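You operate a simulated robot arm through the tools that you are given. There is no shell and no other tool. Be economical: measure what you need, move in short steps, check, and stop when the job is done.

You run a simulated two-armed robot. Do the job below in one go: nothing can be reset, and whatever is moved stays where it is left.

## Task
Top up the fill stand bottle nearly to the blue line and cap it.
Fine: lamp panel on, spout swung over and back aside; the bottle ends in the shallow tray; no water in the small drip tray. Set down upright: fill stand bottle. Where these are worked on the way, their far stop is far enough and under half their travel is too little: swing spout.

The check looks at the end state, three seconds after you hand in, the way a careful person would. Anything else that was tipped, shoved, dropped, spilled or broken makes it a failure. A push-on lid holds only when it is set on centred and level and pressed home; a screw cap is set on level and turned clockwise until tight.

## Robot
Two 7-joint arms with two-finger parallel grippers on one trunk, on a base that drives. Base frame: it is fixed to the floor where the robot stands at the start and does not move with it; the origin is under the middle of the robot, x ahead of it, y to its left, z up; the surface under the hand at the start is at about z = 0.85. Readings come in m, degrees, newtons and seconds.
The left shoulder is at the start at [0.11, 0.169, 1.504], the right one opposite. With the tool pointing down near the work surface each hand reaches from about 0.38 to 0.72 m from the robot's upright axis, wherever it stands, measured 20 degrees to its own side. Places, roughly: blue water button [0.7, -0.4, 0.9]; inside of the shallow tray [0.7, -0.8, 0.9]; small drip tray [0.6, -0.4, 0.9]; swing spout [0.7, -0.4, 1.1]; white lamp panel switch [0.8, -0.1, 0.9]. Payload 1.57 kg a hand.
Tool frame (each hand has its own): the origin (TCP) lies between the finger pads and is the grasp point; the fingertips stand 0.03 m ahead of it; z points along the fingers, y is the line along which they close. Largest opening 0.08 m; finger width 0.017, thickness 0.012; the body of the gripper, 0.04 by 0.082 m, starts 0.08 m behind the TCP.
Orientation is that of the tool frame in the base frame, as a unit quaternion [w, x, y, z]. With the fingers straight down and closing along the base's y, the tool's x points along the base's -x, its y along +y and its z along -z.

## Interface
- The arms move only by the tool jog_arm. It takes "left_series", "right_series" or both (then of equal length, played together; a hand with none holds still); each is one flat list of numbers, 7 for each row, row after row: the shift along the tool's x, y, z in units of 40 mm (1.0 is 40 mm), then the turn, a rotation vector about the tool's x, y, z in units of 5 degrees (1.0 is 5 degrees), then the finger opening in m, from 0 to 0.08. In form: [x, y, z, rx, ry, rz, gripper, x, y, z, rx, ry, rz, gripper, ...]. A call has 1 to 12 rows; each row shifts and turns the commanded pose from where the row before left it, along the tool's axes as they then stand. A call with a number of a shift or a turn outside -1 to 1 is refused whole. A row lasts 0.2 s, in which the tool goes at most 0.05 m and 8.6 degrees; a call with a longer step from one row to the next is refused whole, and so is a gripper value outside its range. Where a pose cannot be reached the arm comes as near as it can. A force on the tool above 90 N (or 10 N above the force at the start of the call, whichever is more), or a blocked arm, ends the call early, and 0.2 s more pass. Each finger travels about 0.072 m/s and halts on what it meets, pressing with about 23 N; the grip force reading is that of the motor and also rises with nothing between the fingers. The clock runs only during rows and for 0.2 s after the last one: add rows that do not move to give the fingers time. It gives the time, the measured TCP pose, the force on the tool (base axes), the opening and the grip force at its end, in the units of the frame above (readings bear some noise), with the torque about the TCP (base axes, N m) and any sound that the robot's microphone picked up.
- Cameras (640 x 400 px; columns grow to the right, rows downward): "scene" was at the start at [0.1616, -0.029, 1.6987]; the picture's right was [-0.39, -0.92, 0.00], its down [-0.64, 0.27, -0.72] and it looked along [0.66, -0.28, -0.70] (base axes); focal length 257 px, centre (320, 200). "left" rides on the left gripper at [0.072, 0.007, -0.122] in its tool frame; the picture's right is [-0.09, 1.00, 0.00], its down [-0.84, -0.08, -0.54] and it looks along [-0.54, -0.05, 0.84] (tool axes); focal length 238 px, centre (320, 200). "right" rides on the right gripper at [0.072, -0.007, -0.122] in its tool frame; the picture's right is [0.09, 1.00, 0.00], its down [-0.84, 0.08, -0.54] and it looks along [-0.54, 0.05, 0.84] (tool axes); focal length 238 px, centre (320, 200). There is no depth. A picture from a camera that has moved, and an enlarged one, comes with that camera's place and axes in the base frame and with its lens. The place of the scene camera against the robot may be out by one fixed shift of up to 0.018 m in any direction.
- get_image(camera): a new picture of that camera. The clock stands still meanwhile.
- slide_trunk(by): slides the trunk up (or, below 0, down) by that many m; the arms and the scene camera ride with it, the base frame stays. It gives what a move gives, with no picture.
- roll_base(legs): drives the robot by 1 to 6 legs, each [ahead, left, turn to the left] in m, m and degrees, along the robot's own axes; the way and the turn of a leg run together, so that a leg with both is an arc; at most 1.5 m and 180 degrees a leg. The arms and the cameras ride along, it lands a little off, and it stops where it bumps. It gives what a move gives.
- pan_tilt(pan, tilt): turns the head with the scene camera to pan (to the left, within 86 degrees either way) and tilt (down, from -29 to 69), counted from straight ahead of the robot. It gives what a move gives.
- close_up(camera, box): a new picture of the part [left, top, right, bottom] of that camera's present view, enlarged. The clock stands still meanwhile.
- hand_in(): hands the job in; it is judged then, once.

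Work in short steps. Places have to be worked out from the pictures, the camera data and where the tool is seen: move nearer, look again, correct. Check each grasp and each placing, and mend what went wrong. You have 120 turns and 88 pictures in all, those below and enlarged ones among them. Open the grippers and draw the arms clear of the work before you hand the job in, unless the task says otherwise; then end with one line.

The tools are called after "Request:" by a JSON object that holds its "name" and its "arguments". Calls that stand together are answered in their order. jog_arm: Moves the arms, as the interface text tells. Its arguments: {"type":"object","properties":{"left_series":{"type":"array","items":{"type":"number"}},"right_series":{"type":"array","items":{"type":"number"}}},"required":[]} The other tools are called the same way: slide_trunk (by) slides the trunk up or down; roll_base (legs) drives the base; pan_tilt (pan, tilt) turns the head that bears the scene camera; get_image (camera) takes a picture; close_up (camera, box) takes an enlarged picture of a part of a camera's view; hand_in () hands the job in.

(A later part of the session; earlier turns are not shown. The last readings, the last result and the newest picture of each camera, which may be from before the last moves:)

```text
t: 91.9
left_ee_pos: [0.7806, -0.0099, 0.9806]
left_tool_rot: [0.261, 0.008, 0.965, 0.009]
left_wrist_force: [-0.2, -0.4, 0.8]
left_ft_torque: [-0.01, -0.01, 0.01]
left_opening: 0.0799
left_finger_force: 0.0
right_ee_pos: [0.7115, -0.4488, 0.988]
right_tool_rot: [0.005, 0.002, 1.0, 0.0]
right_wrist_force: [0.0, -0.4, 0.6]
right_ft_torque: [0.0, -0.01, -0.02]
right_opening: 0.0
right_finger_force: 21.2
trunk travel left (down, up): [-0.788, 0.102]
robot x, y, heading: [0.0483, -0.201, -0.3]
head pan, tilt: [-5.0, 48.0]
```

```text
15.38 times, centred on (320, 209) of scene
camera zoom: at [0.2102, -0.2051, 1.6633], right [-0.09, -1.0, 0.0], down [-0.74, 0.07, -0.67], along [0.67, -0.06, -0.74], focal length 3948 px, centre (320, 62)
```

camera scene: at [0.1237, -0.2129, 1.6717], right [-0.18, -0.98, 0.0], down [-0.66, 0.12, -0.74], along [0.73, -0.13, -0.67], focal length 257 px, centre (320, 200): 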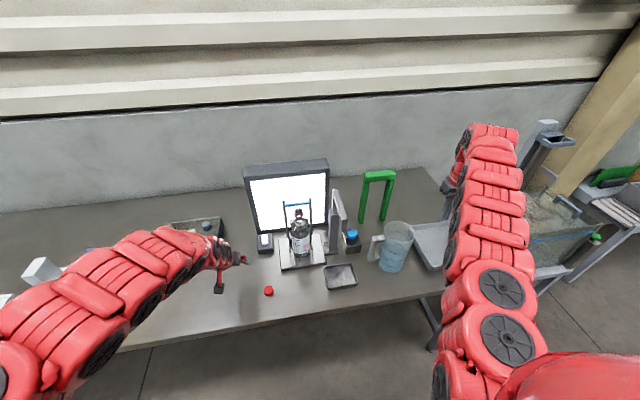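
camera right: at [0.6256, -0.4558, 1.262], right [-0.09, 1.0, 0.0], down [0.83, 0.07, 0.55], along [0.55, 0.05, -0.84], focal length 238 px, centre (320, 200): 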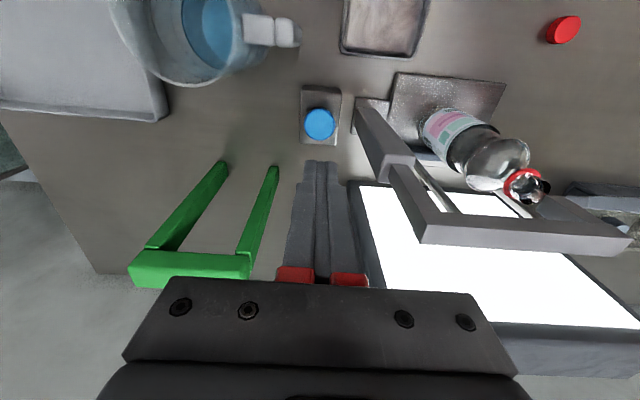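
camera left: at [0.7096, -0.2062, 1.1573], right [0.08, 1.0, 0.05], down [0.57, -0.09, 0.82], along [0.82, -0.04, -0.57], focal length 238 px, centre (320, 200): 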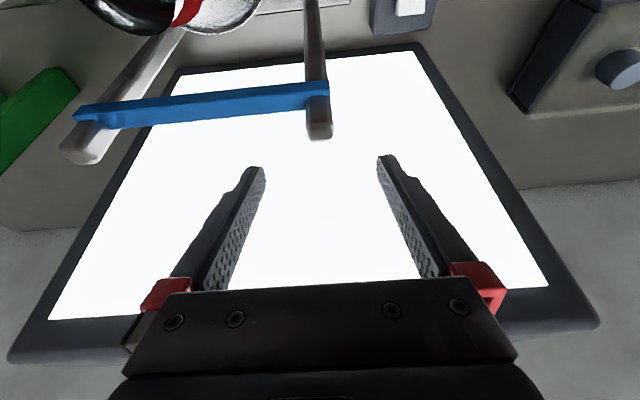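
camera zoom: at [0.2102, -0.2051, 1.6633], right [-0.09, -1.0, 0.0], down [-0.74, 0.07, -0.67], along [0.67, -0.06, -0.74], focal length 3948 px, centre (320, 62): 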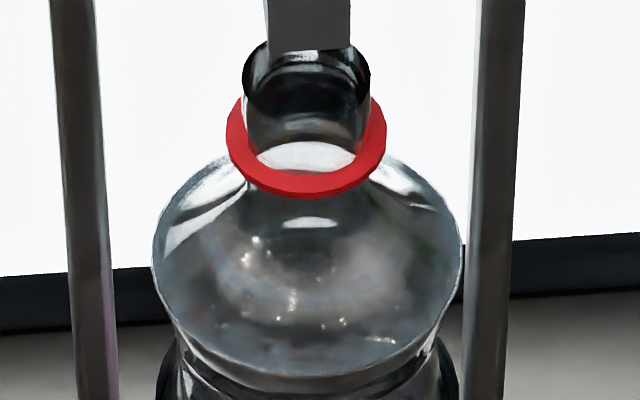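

Flow has stopped. Now a level look: raise the hand, back off and lower the trunk.

Request:
{"name": "jog_arm", "arguments": {"right_series": [0, 0, -1, 0, 0, 0, 0, 0, 0, -1, 0, 0, 0, 0, 0, 0, -1, 0, 0, 0, 0, 0, 0, -0.8, 0, 0, 0, 0]}}

Request:
{"name": "roll_base", "arguments": {"legs": [[-0.5, 0, 0]]}}

Request:
{"name": "slide_trunk", "arguments": {"by": -0.4}}

Request:
{"name": "slide_trunk", "arguments": {"by": -0.25}}

Request:
{"name": "pan_tilt", "arguments": {"pan": -2, "tilt": 0}}

Request:
{"name": "close_up", "arguments": {"camera": "scene", "box": [308, 194, 334, 228]}}

```text
t: 92.9
left_ee_pos: [0.7811, -0.0102, 0.9806]
left_tool_rot: [0.262, 0.008, 0.965, 0.009]
left_wrist_force: [-0.2, -0.1, 0.3]
left_ft_torque: [-0.04, -0.04, -0.01]
left_opening: 0.0799
left_finger_force: 0.0
right_ee_pos: [0.7105, -0.448, 1.1422]
right_tool_rot: [0.004, 0.001, 1.0, 0.0]
right_wrist_force: [0.3, -0.1, 0.2]
right_ft_torque: [-0.01, 0.02, 0.01]
right_opening: 0.0
right_finger_force: 20.9
trunk travel left (down, up): [-0.788, 0.102]
robot x, y, heading: [0.0444, -0.196, -0.2]
head pan, tilt: [-5.0, 48.0]
```

```text
t: 95.9
left_ee_pos: [0.2921, 0.0093, 0.9884]
left_tool_rot: [0.267, -0.016, 0.964, 0.008]
left_wrist_force: [-1.2, 0.0, 0.3]
left_ft_torque: [-0.05, 0.0, 0.02]
left_opening: 0.08
left_finger_force: 0.1
right_ee_pos: [0.2133, -0.4466, 1.1421]
right_tool_rot: [0.003, 0.001, 1.0, 0.0]
right_wrist_force: [-0.8, -1.1, 0.1]
right_ft_torque: [0.03, 0.02, -0.02]
right_opening: 0.0
right_finger_force: 21.9
trunk travel left (down, up): [-0.788, 0.102]
robot x, y, heading: [-0.4484, -0.2036, -0.1]
head pan, tilt: [-5.0, 48.0]
```

```text
t: 99.7
left_ee_pos: [0.2966, 0.0236, 0.5985]
left_tool_rot: [0.274, -0.037, 0.961, 0.008]
left_wrist_force: [0.5, 0.6, 0.6]
left_ft_torque: [-0.02, 0.03, 0.0]
left_opening: 0.0799
left_finger_force: 0.0
right_ee_pos: [0.21, -0.4462, 0.7434]
right_tool_rot: [0.005, 0.001, 1.0, 0.0]
right_wrist_force: [0.6, 0.6, -0.2]
right_ft_torque: [-0.01, 0.03, 0.0]
right_opening: 0.0001
right_finger_force: 21.5
trunk travel left (down, up): [-0.388, 0.502]
robot x, y, heading: [-0.4495, -0.2009, 0.1]
head pan, tilt: [-5.0, 48.0]
```

```text
t: 102.3
left_ee_pos: [0.295, 0.0211, 0.3477]
left_tool_rot: [0.274, -0.033, 0.961, 0.008]
left_wrist_force: [0.2, 0.3, 0.6]
left_ft_torque: [0.0, 0.02, -0.01]
left_opening: 0.0798
left_finger_force: 0.0
right_ee_pos: [0.2094, -0.4452, 0.4949]
right_tool_rot: [0.006, 0.0, 1.0, 0.0]
right_wrist_force: [0.1, 0.5, -0.7]
right_ft_torque: [0.02, -0.01, 0.01]
right_opening: 0.0
right_finger_force: 21.6
trunk travel left (down, up): [-0.138, 0.752]
robot x, y, heading: [-0.4507, -0.1979, 0.0]
head pan, tilt: [-5.0, 48.0]
```

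```text
t: 103.4
left_ee_pos: [0.2952, 0.0192, 0.3451]
left_tool_rot: [0.274, -0.033, 0.961, 0.007]
left_wrist_force: [-1.0, 0.6, -0.1]
left_ft_torque: [-0.01, 0.03, 0.0]
left_opening: 0.0799
left_finger_force: 0.1
right_ee_pos: [0.2086, -0.4466, 0.4933]
right_tool_rot: [0.005, 0.001, 1.0, 0.0]
right_wrist_force: [0.2, 0.6, -0.3]
right_ft_torque: [-0.04, 0.02, -0.05]
right_opening: 0.0001
right_finger_force: 21.3
trunk travel left (down, up): [-0.138, 0.752]
robot x, y, heading: [-0.4523, -0.1975, -0.1]
head pan, tilt: [-2.0, 0.0]
```

```text
11.76 times, centred on (321, 211) of scene
camera zoom: at [-0.2698, -0.2003, 1.0883], right [-0.04, -1.0, 0.0], down [-0.01, 0.0, -1.0], along [1.0, -0.04, -0.01], focal length 3019 px, centre (308, 71)
```

zoom: 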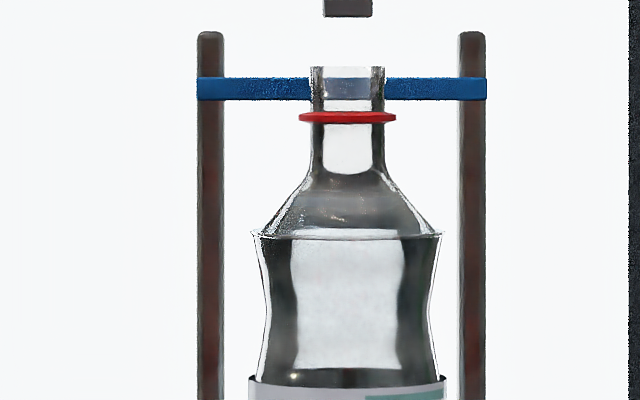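

Request:
{"name": "close_up", "arguments": {"camera": "scene", "box": [314, 197, 330, 217]}}

```text
16.00 times, centred on (322, 207) of scene
camera zoom: at [-0.2698, -0.2003, 1.0883], right [-0.04, -1.0, 0.0], down [-0.01, 0.0, -1.0], along [1.0, -0.04, -0.01], focal length 4106 px, centre (288, 88)
```

zoom: 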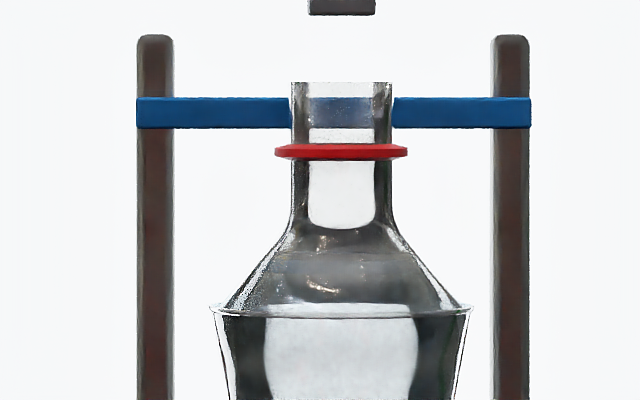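

The surface is now at about 40 mm below the mouth, in the cone, which gives roughly 11 ml/s. About 10 ml remain to just under the blue line. I go back for a 0.5 s press.

Request:
{"name": "slide_trunk", "arguments": {"by": 0.4}}

Request:
{"name": "slide_trunk", "arguments": {"by": 0.25}}

Request:
{"name": "roll_base", "arguments": {"legs": [[0.5, 0, 0]]}}

Request:
{"name": "pan_tilt", "arguments": {"pan": -5, "tilt": 48}}

```text
t: 107.3
left_ee_pos: [0.2975, 0.0267, 0.7488]
left_tool_rot: [0.276, -0.04, 0.96, 0.007]
left_wrist_force: [-0.5, 0.7, 0.4]
left_ft_torque: [0.01, -0.01, -0.02]
left_opening: 0.08
left_finger_force: 0.0
right_ee_pos: [0.2099, -0.4463, 0.894]
right_tool_rot: [0.006, 0.001, 1.0, 0.0]
right_wrist_force: [-0.4, 0.3, 0.3]
right_ft_torque: [0.0, -0.01, -0.02]
right_opening: 0.0
right_finger_force: 21.3
trunk travel left (down, up): [-0.538, 0.352]
robot x, y, heading: [-0.4503, -0.1995, -0.3]
head pan, tilt: [-2.0, 0.0]
```

```text
t: 109.8
left_ee_pos: [0.2989, 0.0299, 0.9989]
left_tool_rot: [0.277, -0.045, 0.96, 0.006]
left_wrist_force: [0.2, -0.1, -0.3]
left_ft_torque: [0.01, 0.02, -0.03]
left_opening: 0.0801
left_finger_force: 0.1
right_ee_pos: [0.2096, -0.4472, 1.1442]
right_tool_rot: [0.005, 0.0, 1.0, 0.0]
right_wrist_force: [0.5, -0.4, 0.2]
right_ft_torque: [0.0, 0.01, -0.02]
right_opening: 0.0
right_finger_force: 21.4
trunk travel left (down, up): [-0.788, 0.102]
robot x, y, heading: [-0.4518, -0.1989, -0.3]
head pan, tilt: [-2.0, 0.0]
```

```text
t: 112.8
left_ee_pos: [0.7894, 0.009, 0.9925]
left_tool_rot: [0.271, -0.021, 0.962, 0.009]
left_wrist_force: [-0.2, -0.6, -0.6]
left_ft_torque: [-0.03, 0.04, 0.01]
left_opening: 0.08
left_finger_force: 0.0
right_ee_pos: [0.7084, -0.4477, 1.1443]
right_tool_rot: [0.006, 0.002, 1.0, -0.001]
right_wrist_force: [0.4, 0.5, -0.1]
right_ft_torque: [0.02, 0.0, 0.01]
right_opening: 0.0
right_finger_force: 21.4
trunk travel left (down, up): [-0.788, 0.102]
robot x, y, heading: [0.0442, -0.1996, -0.1]
head pan, tilt: [-2.0, 0.0]
```

```text
t: 114.0
left_ee_pos: [0.7902, 0.0109, 0.9927]
left_tool_rot: [0.272, -0.022, 0.962, 0.008]
left_wrist_force: [-1.4, 0.7, -0.1]
left_ft_torque: [-0.02, -0.02, 0.01]
left_opening: 0.0801
left_finger_force: 0.0
right_ee_pos: [0.7079, -0.4463, 1.1435]
right_tool_rot: [0.006, 0.001, 1.0, 0.0]
right_wrist_force: [-0.4, 0.4, -0.5]
right_ft_torque: [0.0, -0.01, -0.03]
right_opening: 0.0001
right_finger_force: 21.6
trunk travel left (down, up): [-0.788, 0.102]
robot x, y, heading: [0.0466, -0.2023, -0.1]
head pan, tilt: [-5.0, 48.0]
```

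In place. I go down, press with a 0.4 s hold, and release.

Request:
{"name": "jog_arm", "arguments": {"right_series": [-0.08, -0.03, 1, 0, 0, 0, 0, 0, 0, 1, 0, 0, 0, 0, 0, 0, 1, 0, 0, 0, 0, 0, 0, 1, 0, 0, 0, 0, 0, 0, 0.12, 0, 0, 0, 0, 0, 0, 0.66, 0, 0, 0, 0, 0, 0, 0, 0, 0, 0, 0, 0, 0, 0, 0, 0, 0, 0, 0, 0, -0.9, 0, 0, 0, 0]}}

Request:
{"name": "close_up", "arguments": {"camera": "scene", "box": [309, 196, 331, 222]}}

```text
t: 116.0
left_ee_pos: [0.7896, 0.0105, 0.9943]
left_tool_rot: [0.272, -0.021, 0.962, 0.008]
left_wrist_force: [-0.6, 0.1, 0.0]
left_ft_torque: [0.01, -0.02, -0.01]
left_opening: 0.0799
left_finger_force: 0.1
right_ee_pos: [0.7108, -0.4496, 0.9889]
right_tool_rot: [0.005, 0.001, 1.0, 0.0]
right_wrist_force: [-0.3, -0.4, 0.1]
right_ft_torque: [-0.01, 0.01, -0.03]
right_opening: 0.0
right_finger_force: 21.0
trunk travel left (down, up): [-0.788, 0.102]
robot x, y, heading: [0.0506, -0.2003, -0.3]
head pan, tilt: [-5.0, 48.0]
heard: click
```

```text
15.38 times, centred on (320, 209) of scene
camera zoom: at [0.2119, -0.2048, 1.6633], right [-0.09, -1.0, 0.0], down [-0.74, 0.07, -0.67], along [0.67, -0.06, -0.74], focal length 3948 px, centre (320, 62)
```

zoom: 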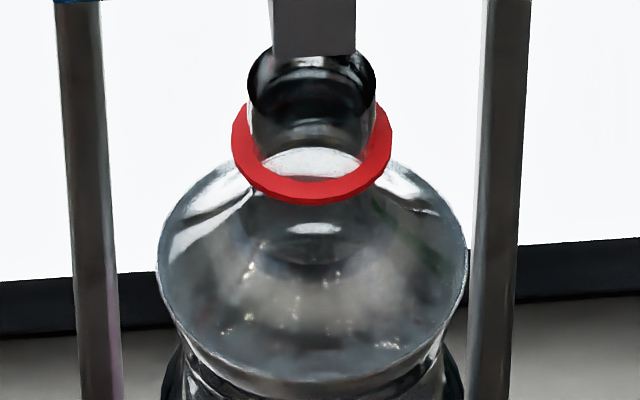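

The surface now shows as a small ellipse at the cone's top (r≈12 mm), so about 6–7 ml remain. Another identical press should stay safely below the line.

Request:
{"name": "jog_arm", "arguments": {"right_series": [0, 0, 0.24, 0, 0, 0, 0, 0, 0, 0.66, 0, 0, 0, 0, 0, 0, 0, 0, 0, 0, 0, 0, 0, 0, 0, 0, 0, 0, 0, 0, -0.9, 0, 0, 0, 0]}}

Request:
{"name": "close_up", "arguments": {"camera": "scene", "box": [309, 196, 331, 222]}}

```text
t: 117.2
left_ee_pos: [0.7886, 0.0113, 0.9933]
left_tool_rot: [0.27, -0.021, 0.962, 0.008]
left_wrist_force: [0.0, -0.4, 0.8]
left_ft_torque: [0.0, -0.03, -0.01]
left_opening: 0.0799
left_finger_force: 0.0
right_ee_pos: [0.7115, -0.4478, 0.989]
right_tool_rot: [0.006, 0.001, 1.0, 0.0]
right_wrist_force: [0.3, -0.1, 0.4]
right_ft_torque: [0.01, 0.0, -0.02]
right_opening: 0.0001
right_finger_force: 21.8
trunk travel left (down, up): [-0.788, 0.102]
robot x, y, heading: [0.0477, -0.1984, 0.2]
head pan, tilt: [-5.0, 48.0]
heard: click
```

```text
15.38 times, centred on (320, 209) of scene
camera zoom: at [0.2116, -0.2046, 1.6633], right [-0.09, -1.0, 0.0], down [-0.74, 0.07, -0.67], along [0.67, -0.06, -0.74], focal length 3948 px, centre (320, 62)
```

zoom: 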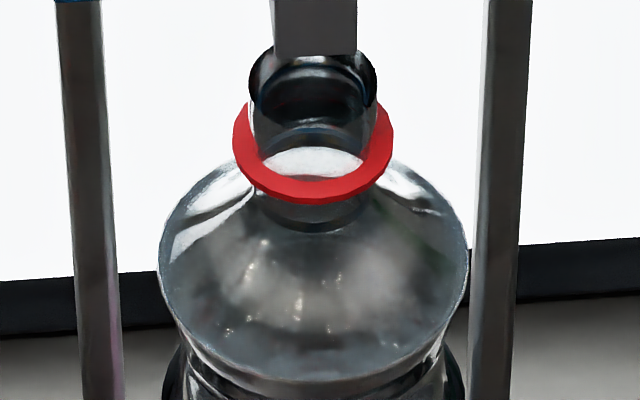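

The surface's front edge rose about 10 mm in the neck. One more identical press is safe under either estimate; after that I check level.

Request:
{"name": "jog_arm", "arguments": {"right_series": [0, 0, 0.24, 0, 0, 0, 0, 0, 0, 0.66, 0, 0, 0, 0, 0, 0, 0, 0, 0, 0, 0, 0, 0, 0, 0, 0, 0, 0, 0, 0, -0.9, 0, 0, 0, 0]}}

Request:
{"name": "close_up", "arguments": {"camera": "scene", "box": [309, 196, 331, 222]}}

```text
t: 118.3
left_ee_pos: [0.7887, 0.0114, 0.9938]
left_tool_rot: [0.272, -0.022, 0.962, 0.008]
left_wrist_force: [-0.5, 0.0, 0.0]
left_ft_torque: [0.03, -0.01, -0.02]
left_opening: 0.08
left_finger_force: 0.0
right_ee_pos: [0.7114, -0.4483, 0.9881]
right_tool_rot: [0.006, 0.001, 1.0, 0.0]
right_wrist_force: [0.0, -0.3, 0.2]
right_ft_torque: [0.01, 0.01, -0.01]
right_opening: 0.0
right_finger_force: 21.5
trunk travel left (down, up): [-0.788, 0.102]
robot x, y, heading: [0.0508, -0.2045, -0.2]
head pan, tilt: [-5.0, 48.0]
heard: click
```

```text
15.38 times, centred on (320, 209) of scene
camera zoom: at [0.2117, -0.2048, 1.6633], right [-0.09, -1.0, 0.0], down [-0.74, 0.07, -0.67], along [0.67, -0.06, -0.74], focal length 3948 px, centre (320, 62)
```

zoom: 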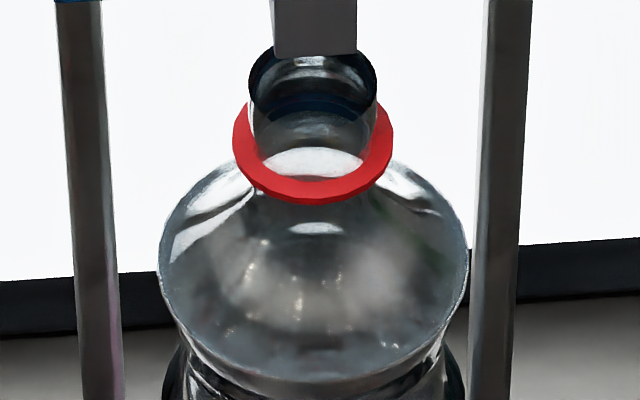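

The surface is now around the red ring or above. I take the level view to judge.

Request:
{"name": "jog_arm", "arguments": {"right_series": [0, 0, -1, 0, 0, 0, 0, 0, 0, -1, 0, 0, 0, 0, 0, 0, -1, 0, 0, 0, 0, 0, 0, -0.8, 0, 0, 0, 0]}}

Request:
{"name": "roll_base", "arguments": {"legs": [[-0.5, 0, 0]]}}

Request:
{"name": "slide_trunk", "arguments": {"by": -0.4}}

Request:
{"name": "slide_trunk", "arguments": {"by": -0.25}}

Request:
{"name": "pan_tilt", "arguments": {"pan": -2, "tilt": 0}}

Request:
{"name": "close_up", "arguments": {"camera": "scene", "box": [314, 197, 330, 217]}}

```text
t: 119.3
left_ee_pos: [0.7887, 0.0128, 0.9935]
left_tool_rot: [0.271, -0.022, 0.962, 0.009]
left_wrist_force: [0.0, 0.4, 0.1]
left_ft_torque: [-0.02, 0.0, 0.03]
left_opening: 0.0801
left_finger_force: 0.1
right_ee_pos: [0.7105, -0.4482, 1.1413]
right_tool_rot: [0.006, 0.001, 1.0, -0.001]
right_wrist_force: [-0.5, -0.1, 0.0]
right_ft_torque: [-0.03, -0.01, 0.02]
right_opening: 0.0002
right_finger_force: 21.3
trunk travel left (down, up): [-0.788, 0.102]
robot x, y, heading: [0.0481, -0.2001, -0.2]
head pan, tilt: [-5.0, 48.0]
```

```text
t: 122.3
left_ee_pos: [0.2974, 0.0279, 1.0]
left_tool_rot: [0.276, -0.046, 0.96, 0.007]
left_wrist_force: [-0.5, 0.4, 0.4]
left_ft_torque: [-0.01, 0.02, 0.03]
left_opening: 0.0801
left_finger_force: 0.1
right_ee_pos: [0.2111, -0.4488, 1.1407]
right_tool_rot: [0.005, 0.002, 1.0, -0.001]
right_wrist_force: [0.2, 0.2, -0.2]
right_ft_torque: [-0.01, 0.01, 0.03]
right_opening: 0.0
right_finger_force: 21.2
trunk travel left (down, up): [-0.788, 0.102]
robot x, y, heading: [-0.4515, -0.2002, -0.0]
head pan, tilt: [-5.0, 48.0]
```

```text
t: 126.1
left_ee_pos: [0.2996, 0.0427, 0.6069]
left_tool_rot: [0.281, -0.067, 0.957, 0.001]
left_wrist_force: [0.5, 0.3, -0.3]
left_ft_torque: [0.0, 0.01, -0.03]
left_opening: 0.0801
left_finger_force: 0.1
right_ee_pos: [0.2062, -0.4481, 0.744]
right_tool_rot: [0.007, 0.002, 1.0, 0.0]
right_wrist_force: [-0.2, -0.5, -0.6]
right_ft_torque: [-0.02, 0.01, 0.03]
right_opening: 0.0002
right_finger_force: 20.8
trunk travel left (down, up): [-0.388, 0.502]
robot x, y, heading: [-0.4548, -0.2, -0.2]
head pan, tilt: [-5.0, 48.0]
```

```text
t: 128.7
left_ee_pos: [0.2976, 0.0375, 0.3552]
left_tool_rot: [0.28, -0.062, 0.958, 0.002]
left_wrist_force: [0.9, -0.9, -0.2]
left_ft_torque: [0.03, 0.0, 0.03]
left_opening: 0.08
left_finger_force: 0.2
right_ee_pos: [0.2048, -0.4486, 0.4938]
right_tool_rot: [0.008, 0.002, 1.0, 0.0]
right_wrist_force: [-0.1, -0.6, -0.2]
right_ft_torque: [0.02, 0.03, 0.0]
right_opening: 0.0
right_finger_force: 21.7
trunk travel left (down, up): [-0.138, 0.752]
robot x, y, heading: [-0.4538, -0.1995, -0.1]
head pan, tilt: [-5.0, 48.0]
```

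```text
t: 129.9
left_ee_pos: [0.2975, 0.0385, 0.3548]
left_tool_rot: [0.28, -0.063, 0.958, 0.002]
left_wrist_force: [-0.3, -0.6, 0.0]
left_ft_torque: [0.01, -0.02, -0.03]
left_opening: 0.0799
left_finger_force: 0.1
right_ee_pos: [0.205, -0.4491, 0.4937]
right_tool_rot: [0.008, 0.002, 1.0, 0.0]
right_wrist_force: [-0.6, -0.6, 0.4]
right_ft_torque: [0.03, 0.01, -0.02]
right_opening: 0.0
right_finger_force: 21.2
trunk travel left (down, up): [-0.138, 0.752]
robot x, y, heading: [-0.4518, -0.2003, -0.2]
head pan, tilt: [-2.0, 0.0]
```

```text
16.00 times, centred on (322, 207) of scene
camera zoom: at [-0.2714, -0.2001, 1.0883], right [-0.04, -1.0, 0.0], down [-0.01, 0.0, -1.0], along [1.0, -0.04, -0.01], focal length 4106 px, centre (288, 88)
```

zoom: 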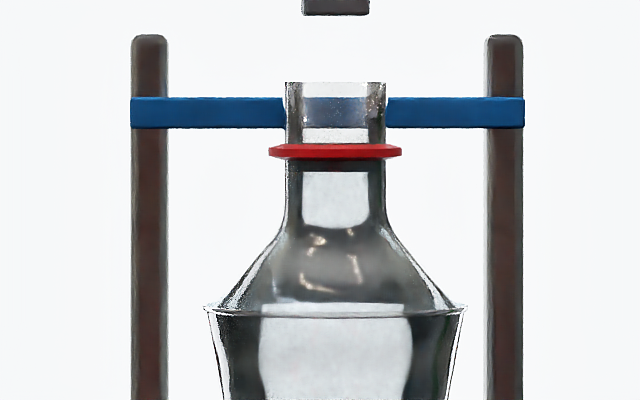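

The surface now sits about level with the red ring, roughly 6 mm under the bar's lower edge. I go back, give one brief tap to come nearer, then swing the spout aside.

Request:
{"name": "slide_trunk", "arguments": {"by": 0.4}}

Request:
{"name": "slide_trunk", "arguments": {"by": 0.25}}

Request:
{"name": "roll_base", "arguments": {"legs": [[0.5, 0, 0]]}}

Request:
{"name": "pan_tilt", "arguments": {"pan": -5, "tilt": 48}}

```text
t: 133.7
left_ee_pos: [0.3001, 0.0441, 0.7561]
left_tool_rot: [0.282, -0.07, 0.957, 0.001]
left_wrist_force: [-0.7, -0.3, -0.4]
left_ft_torque: [0.03, 0.02, 0.0]
left_opening: 0.0801
left_finger_force: 0.0
right_ee_pos: [0.2046, -0.4483, 0.8932]
right_tool_rot: [0.008, 0.002, 1.0, 0.0]
right_wrist_force: [1.2, 0.3, 0.4]
right_ft_torque: [-0.01, 0.0, 0.0]
right_opening: 0.0004
right_finger_force: 21.1
trunk travel left (down, up): [-0.538, 0.352]
robot x, y, heading: [-0.4509, -0.1994, -0.1]
head pan, tilt: [-2.0, 0.0]
```

```text
t: 136.3
left_ee_pos: [0.3019, 0.0473, 1.0088]
left_tool_rot: [0.284, -0.075, 0.956, 0.0]
left_wrist_force: [-1.1, 0.7, 0.3]
left_ft_torque: [-0.02, 0.0, -0.03]
left_opening: 0.0798
left_finger_force: 0.1
right_ee_pos: [0.206, -0.4488, 1.1429]
right_tool_rot: [0.007, 0.002, 1.0, 0.0]
right_wrist_force: [0.1, -0.5, 1.2]
right_ft_torque: [0.02, -0.04, 0.01]
right_opening: 0.0
right_finger_force: 21.8
trunk travel left (down, up): [-0.788, 0.102]
robot x, y, heading: [-0.4533, -0.1961, -0.1]
head pan, tilt: [-2.0, 0.0]
```

```text
t: 139.2
left_ee_pos: [0.7932, 0.0309, 1.0041]
left_tool_rot: [0.28, -0.05, 0.959, 0.005]
left_wrist_force: [-0.9, -0.5, -0.3]
left_ft_torque: [0.04, 0.0, 0.02]
left_opening: 0.0801
left_finger_force: 0.0
right_ee_pos: [0.7048, -0.4498, 1.143]
right_tool_rot: [0.008, 0.002, 1.0, 0.001]
right_wrist_force: [0.6, -0.1, 0.0]
right_ft_torque: [0.01, 0.01, -0.01]
right_opening: 0.0
right_finger_force: 21.2
trunk travel left (down, up): [-0.788, 0.102]
robot x, y, heading: [0.0433, -0.2024, -0.1]
head pan, tilt: [-2.0, 0.0]
```

```text
t: 140.4
left_ee_pos: [0.7921, 0.0315, 1.0018]
left_tool_rot: [0.28, -0.051, 0.959, 0.004]
left_wrist_force: [1.1, -0.1, -0.5]
left_ft_torque: [0.0, -0.03, -0.03]
left_opening: 0.0801
left_finger_force: 0.1
right_ee_pos: [0.7045, -0.45, 1.1437]
right_tool_rot: [0.008, 0.002, 1.0, 0.0]
right_wrist_force: [-0.7, 0.0, 0.7]
right_ft_torque: [0.02, 0.0, -0.01]
right_opening: 0.0001
right_finger_force: 21.0
trunk travel left (down, up): [-0.788, 0.102]
robot x, y, heading: [0.048, -0.2024, -0.1]
head pan, tilt: [-5.0, 48.0]
```

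Down, then a brief tap with no hold, then up.

Request:
{"name": "jog_arm", "arguments": {"right_series": [-0.16, 0.04, 1, 0, 0, 0, 0, 0, 0, 1, 0, 0, 0, 0, 0, 0, 1, 0, 0, 0, 0, 0, 0, 1, 0, 0, 0, 0, 0, 0, 0.12, 0, 0, 0, 0, 0, 0, 0.72, 0, 0, 0, 0, 0, 0, -0.9, 0, 0, 0, 0]}}

Request:
{"name": "close_up", "arguments": {"camera": "scene", "box": [309, 196, 331, 222]}}

```text
t: 142.0
left_ee_pos: [0.7931, 0.0314, 1.0034]
left_tool_rot: [0.28, -0.051, 0.959, 0.004]
left_wrist_force: [-1.1, 0.0, 0.0]
left_ft_torque: [0.03, -0.02, 0.02]
left_opening: 0.0798
left_finger_force: 0.0
right_ee_pos: [0.7128, -0.4477, 0.9843]
right_tool_rot: [0.008, 0.002, 1.0, 0.0]
right_wrist_force: [-1.1, 0.5, 0.1]
right_ft_torque: [0.0, 0.01, 0.01]
right_opening: 0.0001
right_finger_force: 21.8
trunk travel left (down, up): [-0.788, 0.102]
robot x, y, heading: [0.0468, -0.1993, -0.1]
head pan, tilt: [-5.0, 48.0]
heard: click
```

```text
15.38 times, centred on (320, 209) of scene
camera zoom: at [0.2104, -0.2043, 1.6634], right [-0.09, -1.0, 0.0], down [-0.74, 0.07, -0.67], along [0.67, -0.06, -0.74], focal length 3948 px, centre (320, 62)
```

zoom: 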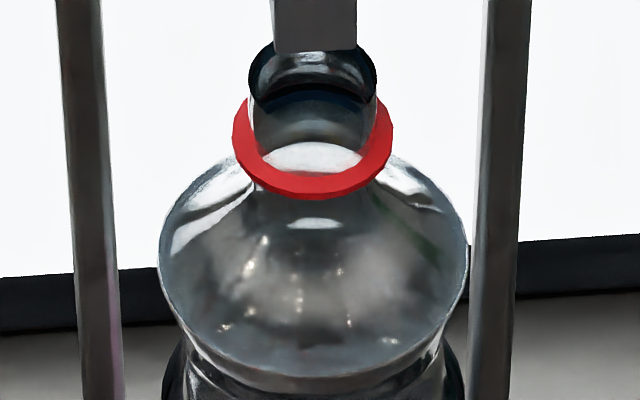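

The tap clicked and raised the surface a few mm more, to about 3–4 mm under the line, which is enough. Next I bring the closed right fingers behind the spout arm: up, out to x≈0.75, then left.

Request:
{"name": "jog_arm", "arguments": {"right_series": [0, 0, -1, 0, 0, 0, 0, 0, 0, -1, 0, 0, 0, 0, 0, 0, -1, 0, 0, 0, 0, 0, 0, -1, 0, 0, 0, 0, -0.5, 0, -0.05, 0, 0, 0, 0, -0.5, 0, 0, 0, 0, 0, 0, 0, 0, 0, 0, 0, 0, 0]}}

Request:
{"name": "get_image", "arguments": {"camera": "right"}}

```text
t: 143.6
left_ee_pos: [0.7925, 0.0317, 1.0037]
left_tool_rot: [0.28, -0.051, 0.959, 0.004]
left_wrist_force: [-0.4, -0.2, -0.7]
left_ft_torque: [0.01, -0.02, 0.01]
left_opening: 0.0795
left_finger_force: 0.0
right_ee_pos: [0.7502, -0.4476, 1.1493]
right_tool_rot: [0.009, 0.001, 1.0, 0.0]
right_wrist_force: [0.6, 0.3, -0.5]
right_ft_torque: [-0.02, 0.0, -0.01]
right_opening: 0.0002
right_finger_force: 20.8
trunk travel left (down, up): [-0.788, 0.102]
robot x, y, heading: [0.0457, -0.2015, -0.3]
head pan, tilt: [-5.0, 48.0]
```

```text
26 pictures are left
camera right: at [0.6759, -0.4545, 1.2696], right [-0.09, 1.0, 0.0], down [0.83, 0.07, 0.56], along [0.55, 0.05, -0.83], focal length 238 px, centre (320, 200)
```

right: 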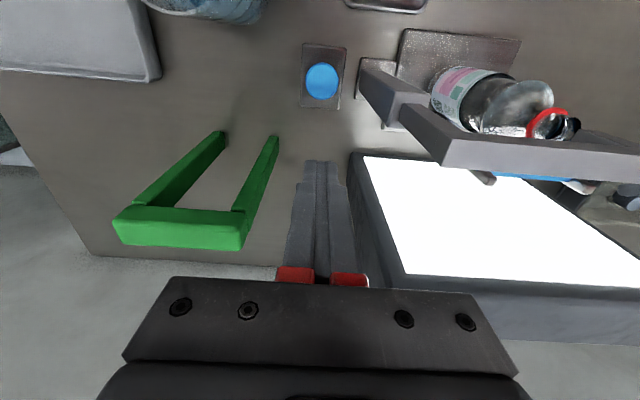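

The fingers clear the back of the arm by about 1 cm. I slide left behind it to y≈-0.305.

Request:
{"name": "jog_arm", "arguments": {"right_series": [-0.15, 0.7, 0, 0, 0, 0, 0, 0, 0.7, 0, 0, 0, 0, 0, 0, 0.7, 0, 0, 0, 0, 0, 0, 0.7, 0, 0, 0, 0, 0, 0, 0.75, 0, 0, 0, 0, 0, 0, 0, 0, 0, 0, 0, 0]}}

Request:
{"name": "get_image", "arguments": {"camera": "right"}}

```text
t: 145.0
left_ee_pos: [0.7943, 0.0305, 1.0033]
left_tool_rot: [0.28, -0.051, 0.959, 0.005]
left_wrist_force: [-0.5, -0.2, 0.6]
left_ft_torque: [0.0, 0.01, -0.01]
left_opening: 0.0801
left_finger_force: 0.0
right_ee_pos: [0.7574, -0.3058, 1.1473]
right_tool_rot: [0.008, 0.002, 1.0, 0.001]
right_wrist_force: [-0.3, -1.1, 0.8]
right_ft_torque: [0.03, -0.04, -0.01]
right_opening: 0.0
right_finger_force: 22.2
trunk travel left (down, up): [-0.788, 0.102]
robot x, y, heading: [0.0465, -0.2033, 0.0]
head pan, tilt: [-5.0, 48.0]
```

```text
25 pictures are left
camera right: at [0.6839, -0.3126, 1.2688], right [-0.09, 1.0, 0.0], down [0.83, 0.07, 0.56], along [0.55, 0.05, -0.83], focal length 238 px, centre (320, 200)
```

right: 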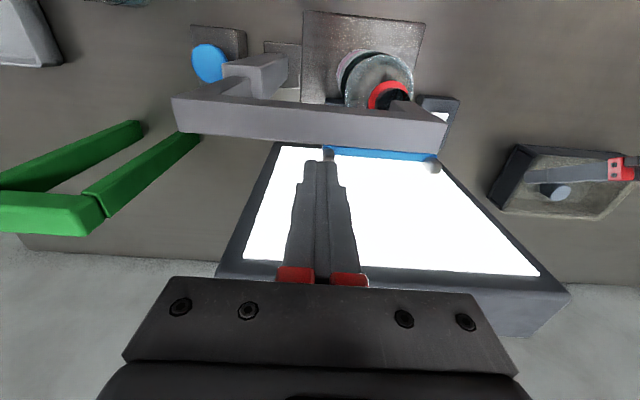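

The fingers are behind the spout arm and above the blue bar. I drive back 9 cm to pull the spout round.

Request:
{"name": "roll_base", "arguments": {"legs": [[-0.09, 0, 0]]}}

Request:
{"name": "get_image", "arguments": {"camera": "right"}}

```text
t: 146.1
left_ee_pos: [0.7035, 0.0323, 1.0032]
left_tool_rot: [0.28, -0.053, 0.959, 0.006]
left_wrist_force: [0.0, 0.0, -0.1]
left_ft_torque: [-0.01, -0.01, 0.01]
left_opening: 0.0798
left_finger_force: 0.1
right_ee_pos: [0.6691, -0.3043, 1.1479]
right_tool_rot: [0.008, 0.001, 1.0, 0.0]
right_wrist_force: [0.5, -0.6, 0.0]
right_ft_torque: [-0.02, -0.01, -0.02]
right_opening: 0.0
right_finger_force: 21.2
trunk travel left (down, up): [-0.788, 0.102]
robot x, y, heading: [-0.0397, -0.2068, -0.1]
head pan, tilt: [-5.0, 48.0]
```

```text
24 pictures are left
camera right: at [0.595, -0.3116, 1.2683], right [-0.09, 1.0, 0.0], down [0.83, 0.08, 0.55], along [0.55, 0.05, -0.83], focal length 238 px, centre (320, 200)
```

right: 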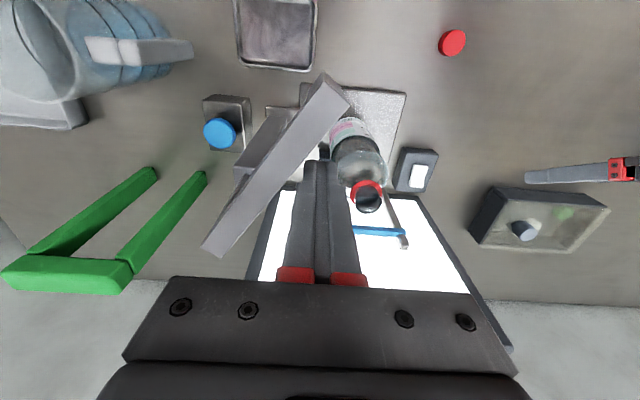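

The spout is about 40° round. I continue the arc with the arm until it points back over its starting direction.

Request:
{"name": "jog_arm", "arguments": {"right_series": [0.4, -0.22, 0, 0, 0, 0, 0, 0.38, -0.24, 0, 0, 0, 0, 0, 0.15, -0.4, 0, 0, 0, 0, 0, 0.15, -0.42, 0, 0, 0, 0, 0, 0, 0, 0, 0, 0, 0, 0]}}

Request:
{"name": "get_image", "arguments": {"camera": "right"}}

```text
t: 147.3
left_ee_pos: [0.7042, 0.0331, 1.0025]
left_tool_rot: [0.279, -0.053, 0.959, 0.004]
left_wrist_force: [-0.1, 0.2, 0.5]
left_ft_torque: [0.03, -0.01, 0.04]
left_opening: 0.08
left_finger_force: 0.1
right_ee_pos: [0.6257, -0.3543, 1.1461]
right_tool_rot: [0.008, 0.0, 1.0, 0.0]
right_wrist_force: [0.4, 3.9, -1.5]
right_ft_torque: [0.04, 0.0, -0.03]
right_opening: 0.0
right_finger_force: 21.6
trunk travel left (down, up): [-0.788, 0.102]
robot x, y, heading: [-0.0466, -0.1993, -0.3]
head pan, tilt: [-5.0, 48.0]
```

```text
23 pictures are left
camera right: at [0.5511, -0.3618, 1.2676], right [-0.09, 1.0, 0.0], down [0.83, 0.08, 0.56], along [0.55, 0.05, -0.83], focal length 238 px, centre (320, 200)
```

right: 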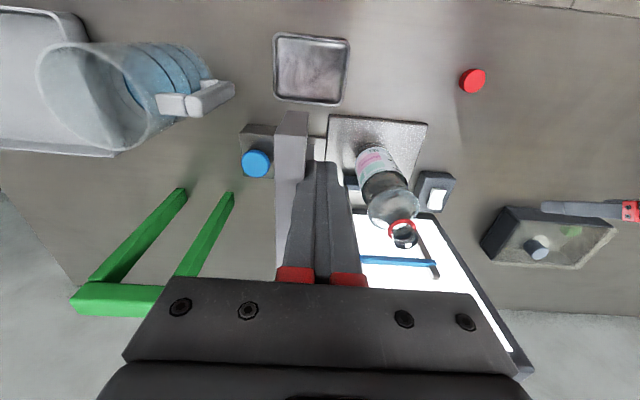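

The spout is back over its start direction with slight resistance, so it is at its stop. I ease the right hand off it and raise the trunk so the hand clears the spout.

Request:
{"name": "jog_arm", "arguments": {"right_series": [0, 0.3, 0, 0, 0, 0, 0]}}

Request:
{"name": "slide_trunk", "arguments": {"by": 0.1}}

Request:
{"name": "jog_arm", "arguments": {"right_series": [0, -1, 0, 0, 0, 0, 0, 0, -1, 0, 0, 0, 0, 0, 0, -1, 0, 0, 0, 0, 0, 0, -1, 0, 0, 0, 0, 0, 0, -1, 0, 0, 0, 0, 0, 0, -1, 0, 0, 0, 0, 0, 0, -1, 0, 0, 0, 0, 0.04], "left_series": [0, 0, 0, 0, 0.926, 0.175, 0.08, 0, 0, 0, 0, 0.926, 0.175, 0.08, 0, 0, 0, 0, 0.926, 0.175, 0.08, 0, 0, 0, 0, 0.926, 0.175, 0.08, 0, 0, 0, 0, 0.926, 0.175, 0.08, 0, 0, 0, 0, 0.926, 0.175, 0.08, 0, 0, 0, 0, 0.926, 0.175, 0.08]}}

```text
t: 147.7
left_ee_pos: [0.7044, 0.033, 1.003]
left_tool_rot: [0.279, -0.052, 0.959, 0.004]
left_wrist_force: [0.4, 0.2, -0.8]
left_ft_torque: [0.0, -0.02, -0.01]
left_opening: 0.0802
left_finger_force: 0.1
right_ee_pos: [0.6253, -0.3432, 1.1469]
right_tool_rot: [0.007, 0.002, 1.0, 0.0]
right_wrist_force: [0.0, 1.0, 0.1]
right_ft_torque: [-0.02, 0.01, -0.03]
right_opening: 0.0
right_finger_force: 21.3
trunk travel left (down, up): [-0.788, 0.102]
robot x, y, heading: [-0.0435, -0.2035, -0.1]
head pan, tilt: [-5.0, 48.0]
```

```text
t: 149.0
left_ee_pos: [0.7037, 0.0318, 1.1021]
left_tool_rot: [0.279, -0.052, 0.959, 0.004]
left_wrist_force: [-0.9, 0.3, 0.2]
left_ft_torque: [0.03, -0.04, 0.04]
left_opening: 0.0801
left_finger_force: 0.1
right_ee_pos: [0.6242, -0.3421, 1.2464]
right_tool_rot: [0.008, 0.001, 1.0, 0.0]
right_wrist_force: [0.5, -0.7, -0.4]
right_ft_torque: [-0.02, 0.02, -0.01]
right_opening: 0.0001
right_finger_force: 21.3
trunk travel left (down, up): [-0.888, 0.002]
robot x, y, heading: [-0.0445, -0.2004, 0.1]
head pan, tilt: [-5.0, 48.0]
```

```text
t: 150.6
left_ee_pos: [0.68, 0.0292, 1.1078]
left_tool_rot: [0.02, -0.004, 1.0, 0.005]
left_wrist_force: [-0.2, -0.6, 0.0]
left_ft_torque: [0.0, -0.01, 0.02]
left_opening: 0.0803
left_finger_force: 0.1
left hand out of reach, approached as far as the arm can: row 6, 7
right_ee_pos: [0.6232, -0.6241, 1.2444]
right_tool_rot: [0.007, 0.0, 1.0, 0.001]
right_wrist_force: [1.0, -0.4, 1.3]
right_ft_torque: [0.01, 0.02, -0.02]
right_opening: 0.04
right_finger_force: 0.0
trunk travel left (down, up): [-0.888, 0.002]
robot x, y, heading: [-0.0453, -0.2055, -0.3]
head pan, tilt: [-5.0, 48.0]
```

The right hand is parked high above the jug. I lower the trunk and bring the left hand over the red cap at about (0.58,-0.125).

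Request:
{"name": "slide_trunk", "arguments": {"by": -0.1}}

Request:
{"name": "jog_arm", "arguments": {"left_series": [0.6, -0.7, 0, 0, 0.46, 0.1, 0.06, 0.6, -0.7, 0, 0, 0, 0, 0.06, 0.6, -0.7, 0, 0, 0, 0, 0.06, 0.6, -0.7, 0, 0, 0, 0, 0.06, 0, -0.7, 0, 0, 0, 0, 0.06, 0, -0.35, 0, 0, 0, 0, 0.06, 0, 0, 0, 0, 0, 0, 0.06]}}

Request:
{"name": "get_image", "arguments": {"camera": "left"}}

```text
t: 152.0
left_ee_pos: [0.6824, 0.0295, 1.0063]
left_tool_rot: [0.02, -0.003, 1.0, 0.005]
left_wrist_force: [-0.6, 0.3, -0.1]
left_ft_torque: [0.02, -0.02, 0.01]
left_opening: 0.0802
left_finger_force: 0.1
right_ee_pos: [0.6245, -0.6237, 1.1459]
right_tool_rot: [0.007, 0.001, 1.0, 0.0]
right_wrist_force: [-0.2, -0.6, 0.1]
right_ft_torque: [0.01, 0.01, 0.02]
right_opening: 0.04
right_finger_force: 0.0
trunk travel left (down, up): [-0.788, 0.102]
robot x, y, heading: [-0.0411, -0.2031, -0.4]
head pan, tilt: [-5.0, 48.0]
```

```text
t: 153.6
left_ee_pos: [0.5909, -0.1237, 1.0023]
left_tool_rot: [0.001, 0.0, 1.0, 0.005]
left_wrist_force: [-0.4, 0.7, 0.0]
left_ft_torque: [0.03, -0.01, -0.01]
left_opening: 0.0601
left_finger_force: 0.1
left hand out of reach, approached as far as the arm can: row 4
right_ee_pos: [0.6246, -0.6228, 1.1446]
right_tool_rot: [0.007, 0.0, 1.0, 0.0]
right_wrist_force: [-0.2, 0.3, -0.6]
right_ft_torque: [-0.01, 0.04, 0.0]
right_opening: 0.0398
right_finger_force: 0.0
trunk travel left (down, up): [-0.788, 0.102]
robot x, y, heading: [-0.0417, -0.2059, -0.0]
head pan, tilt: [-5.0, 48.0]
```

```text
22 pictures are left
camera left: at [0.5186, -0.1189, 1.1244], right [0.09, 1.0, 0.01], down [0.84, -0.08, 0.54], along [0.54, -0.04, -0.84], focal length 238 px, centre (320, 200)
```

left: 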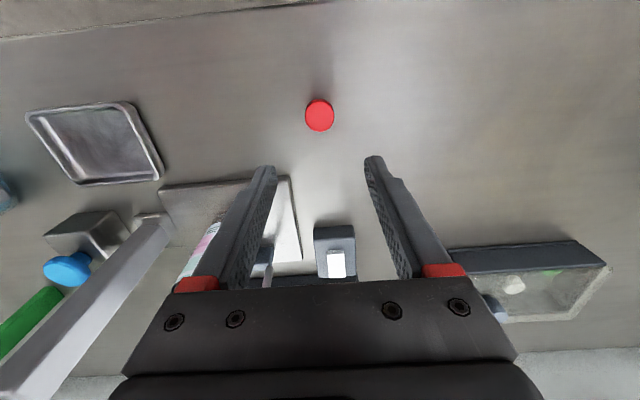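

The cap is at (0.578,-0.122). I align and descend over it with the fingers open.

Request:
{"name": "jog_arm", "arguments": {"left_series": [0.16, 0.03, 0.8, 0, 0, 0, 0.06, 0.16, 0.02, 0.8, 0, 0, 0, 0.06, 0, 0, 0.6, 0, 0, 0, 0.06, 0, 0, 0.4, 0, 0, 0, 0.06, 0, 0, 0, 0, 0, 0, 0.06]}}

Request:
{"name": "get_image", "arguments": {"camera": "left"}}

```text
t: 154.8
left_ee_pos: [0.5768, -0.1212, 0.898]
left_tool_rot: [0.0, 0.001, 1.0, 0.005]
left_wrist_force: [1.3, -0.3, 0.3]
left_ft_torque: [0.0, -0.02, 0.0]
left_opening: 0.06
left_finger_force: 0.1
right_ee_pos: [0.6243, -0.6235, 1.1453]
right_tool_rot: [0.008, 0.0, 1.0, 0.0]
right_wrist_force: [0.2, 0.0, -0.4]
right_ft_torque: [0.0, 0.0, 0.0]
right_opening: 0.0401
right_finger_force: 0.0
trunk travel left (down, up): [-0.788, 0.102]
robot x, y, heading: [-0.0405, -0.2023, -0.1]
head pan, tilt: [-5.0, 48.0]
```

```text
21 pictures are left
camera left: at [0.5057, -0.1165, 1.0205], right [0.09, 1.0, 0.01], down [0.84, -0.08, 0.54], along [0.54, -0.04, -0.84], focal length 238 px, centre (320, 200)
```

left: 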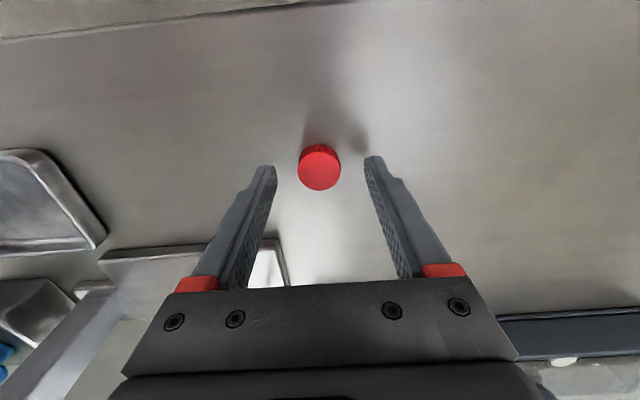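

The cap is centred between the fingers. I go down 11 mm more and close.

Request:
{"name": "jog_arm", "arguments": {"left_series": [-0.04, 0, 0.28, 0, 0, 0, 0.06, 0, 0, 0, 0, 0, 0, 0.0, 0, 0, 0, 0, 0, 0, 0.0, 0, 0, 0, 0, 0, 0, 0.0]}}

```text
t: 155.8
left_ee_pos: [0.5793, -0.1216, 0.8875]
left_tool_rot: [0.001, 0.0, 1.0, 0.005]
left_wrist_force: [-0.3, -0.1, 0.2]
left_ft_torque: [-0.02, 0.02, 0.03]
left_opening: 0.0296
left_finger_force: 23.4
right_ee_pos: [0.6247, -0.6245, 1.1438]
right_tool_rot: [0.008, 0.001, 1.0, 0.0]
right_wrist_force: [-0.5, 0.7, 0.6]
right_ft_torque: [-0.01, -0.01, -0.02]
right_opening: 0.04
right_finger_force: 0.0
trunk travel left (down, up): [-0.788, 0.102]
robot x, y, heading: [-0.044, -0.1994, -0.3]
head pan, tilt: [-5.0, 48.0]
```

The cap is gripped (opening 0.0296). I lift and move out a little, then drive 6 cm ahead.

Request:
{"name": "jog_arm", "arguments": {"left_series": [0, 0, -0.8, 0, 0, 0, 0, 0, 0, -0.8, 0, 0, 0, 0, -0.5, 0, -0.7, 0, 0, 0, 0, -0.7, 0, -0.3, 0, 0, 0, 0, -0.5, 0, -0.5, 0, 0, 0, 0, -0.4, 0, -0.6, 0, 0, 0, 0, 0, 0, -0.3, 0, 0, 0, 0]}}

Request:
{"name": "roll_base", "arguments": {"legs": [[0.06, 0, 0]]}}

```text
t: 157.4
left_ee_pos: [0.6643, -0.1225, 1.0487]
left_tool_rot: [0.0, 0.002, 1.0, 0.006]
left_wrist_force: [-0.8, 0.2, 0.6]
left_ft_torque: [0.02, 0.0, 0.01]
left_opening: 0.0297
left_finger_force: 23.4
right_ee_pos: [0.625, -0.6228, 1.146]
right_tool_rot: [0.007, 0.001, 1.0, 0.0]
right_wrist_force: [-0.8, -0.1, -0.9]
right_ft_torque: [0.01, -0.04, 0.02]
right_opening: 0.0401
right_finger_force: 0.0
trunk travel left (down, up): [-0.788, 0.102]
robot x, y, heading: [-0.0434, -0.2, -0.1]
head pan, tilt: [-5.0, 48.0]
```

```text
t: 158.3
left_ee_pos: [0.7201, -0.123, 1.0495]
left_tool_rot: [0.003, 0.001, 1.0, 0.005]
left_wrist_force: [-0.3, 0.1, -0.1]
left_ft_torque: [-0.04, -0.03, 0.0]
left_opening: 0.0294
left_finger_force: 22.9
right_ee_pos: [0.6801, -0.623, 1.1479]
right_tool_rot: [0.01, 0.002, 1.0, 0.001]
right_wrist_force: [-0.6, 0.1, 0.1]
right_ft_torque: [0.01, -0.02, 0.0]
right_opening: 0.0398
right_finger_force: 0.0
trunk travel left (down, up): [-0.788, 0.102]
robot x, y, heading: [0.017, -0.2016, -0.1]
head pan, tilt: [-5.0, 48.0]
```

Now up to z=1.15, and a look with the left camera to pin the mouth.

Request:
{"name": "jog_arm", "arguments": {"left_series": [0, 0, -0.9, 0, 0, 0, 0, 0, 0, -0.9, 0, 0, 0, 0, 0, 0, -0.75, 0, 0, 0, 0, 0, -0.7, 0, 0, 0, 0, 0, 0, -0.7, 0, 0, 0, 0, 0, 0, -0.6, 0, 0, 0, 0, 0, 0, 0, 0, 0, 0, 0, 0]}}

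Request:
{"name": "get_image", "arguments": {"camera": "left"}}

```text
t: 159.9
left_ee_pos: [0.7184, -0.2007, 1.1489]
left_tool_rot: [0.0, 0.0, 1.0, 0.006]
left_wrist_force: [-0.4, 0.6, 1.2]
left_ft_torque: [0.0, 0.02, -0.03]
left_opening: 0.0298
left_finger_force: 22.9
left hand out of reach, approached as far as the arm can: row 6
right_ee_pos: [0.6834, -0.624, 1.1468]
right_tool_rot: [0.008, 0.001, 1.0, 0.0]
right_wrist_force: [-0.9, 0.5, -0.2]
right_ft_torque: [-0.01, 0.01, -0.01]
right_opening: 0.0401
right_finger_force: 0.0
trunk travel left (down, up): [-0.788, 0.102]
robot x, y, heading: [0.0171, -0.2008, -0.2]
head pan, tilt: [-5.0, 48.0]
```

```text
20 pictures are left
camera left: at [0.6474, -0.1958, 1.2706], right [0.09, 1.0, 0.01], down [0.84, -0.08, 0.54], along [0.54, -0.04, -0.84], focal length 238 px, centre (320, 200)
```

left: 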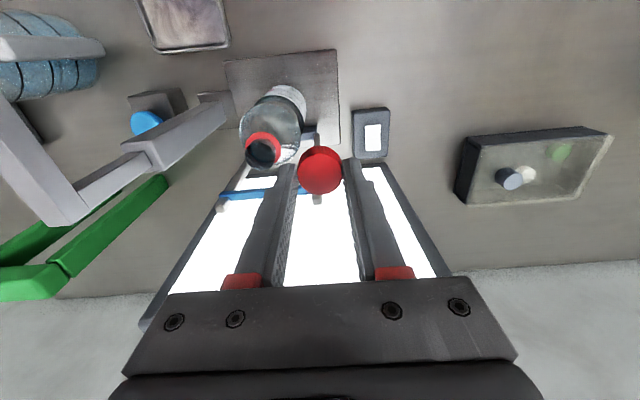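

The mouth measures at about (0.718,-0.249). The left arm is at its outer reach again, so I drive 3.5 cm ahead and 2 cm right.

Request:
{"name": "roll_base", "arguments": {"legs": [[0.035, -0.015, 0]]}}

Request:
{"name": "close_up", "arguments": {"camera": "left", "box": [220, 100, 400, 220]}}

```text
t: 160.8
left_ee_pos: [0.7477, -0.215, 1.153]
left_tool_rot: [0.002, 0.001, 1.0, 0.005]
left_wrist_force: [-0.3, 0.4, 0.0]
left_ft_torque: [-0.07, -0.03, 0.02]
left_opening: 0.0295
left_finger_force: 23.0
right_ee_pos: [0.7134, -0.639, 1.148]
right_tool_rot: [0.01, 0.002, 1.0, -0.001]
right_wrist_force: [-1.0, -0.2, -0.1]
right_ft_torque: [-0.05, -0.06, -0.01]
right_opening: 0.04
right_finger_force: 0.0
trunk travel left (down, up): [-0.788, 0.102]
robot x, y, heading: [0.0498, -0.2139, 0.1]
head pan, tilt: [-5.0, 48.0]
```

```text
3.33 times, centred on (310, 160) of left
camera zoom: at [0.6769, -0.2096, 1.2736], right [0.09, 1.0, 0.01], down [0.83, -0.08, 0.55], along [0.54, -0.04, -0.84], focal length 794 px, centre (353, 333)
```

zoom: 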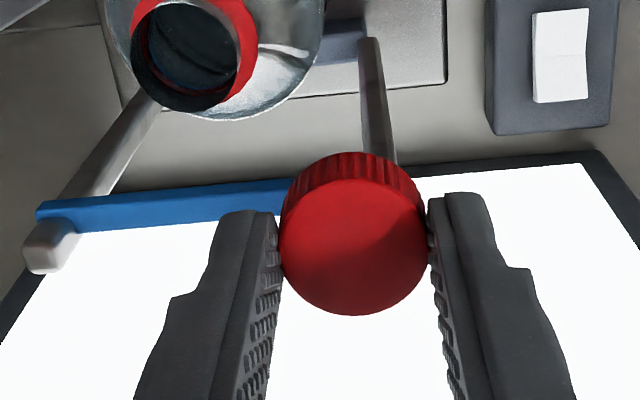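

The mouth is at about (0.719,-0.251). I move the cap over it at the same height and check from two cameras.

Request:
{"name": "jog_arm", "arguments": {"left_series": [0.36, -0.45, 0, 0, 0, 0, 0, 0.36, -0.45, 0, 0, 0, 0, 0, 0, 0, 0, 0, 0, 0, 0]}}

Request:
{"name": "close_up", "arguments": {"camera": "left", "box": [250, 100, 390, 200]}}

Request:
{"name": "close_up", "arguments": {"camera": "scene", "box": [295, 180, 345, 230]}}

```text
t: 161.6
left_ee_pos: [0.7256, -0.2526, 1.1472]
left_tool_rot: [-0.001, 0.0, 1.0, 0.006]
left_wrist_force: [0.4, 0.0, -1.3]
left_ft_torque: [-0.03, 0.02, 0.02]
left_opening: 0.03
left_finger_force: 23.0
right_ee_pos: [0.7181, -0.6405, 1.1426]
right_tool_rot: [0.006, 0.002, 1.0, 0.001]
right_wrist_force: [0.6, 0.1, -0.4]
right_ft_torque: [0.02, 0.04, 0.0]
right_opening: 0.0402
right_finger_force: 0.0
trunk travel left (down, up): [-0.788, 0.102]
robot x, y, heading: [0.0503, -0.2147, -0.1]
head pan, tilt: [-5.0, 48.0]
```

```text
4.00 times, centred on (320, 150) of left
camera zoom: at [0.6545, -0.2479, 1.2695], right [0.09, 1.0, 0.01], down [0.84, -0.08, 0.54], along [0.54, -0.04, -0.84], focal length 953 px, centre (320, 400)
```

zoom: 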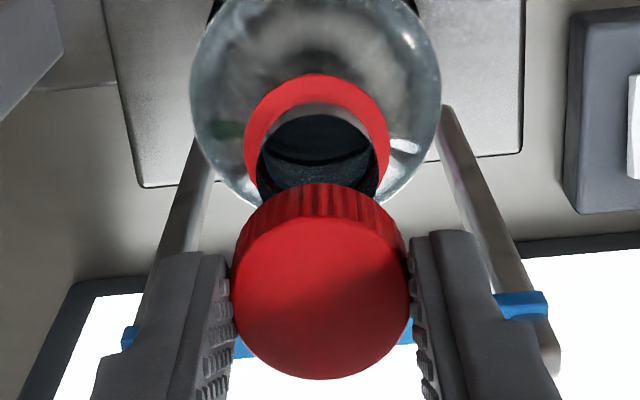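

```text
8.00 times, centred on (320, 205) of scene
camera zoom: at [0.2171, -0.2204, 1.6629], right [-0.09, -1.0, 0.0], down [-0.74, 0.07, -0.67], along [0.67, -0.06, -0.74], focal length 2053 px, centre (320, 160)
```

zoom: 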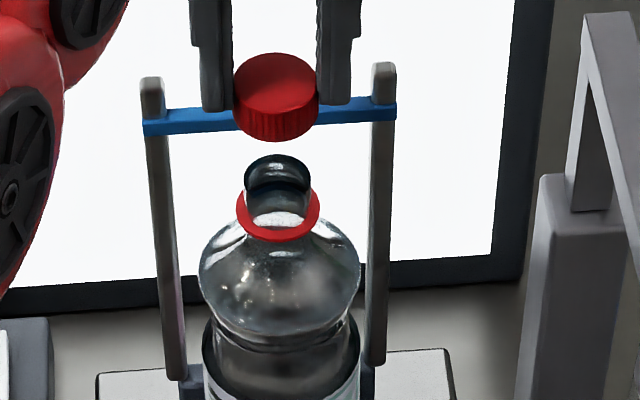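

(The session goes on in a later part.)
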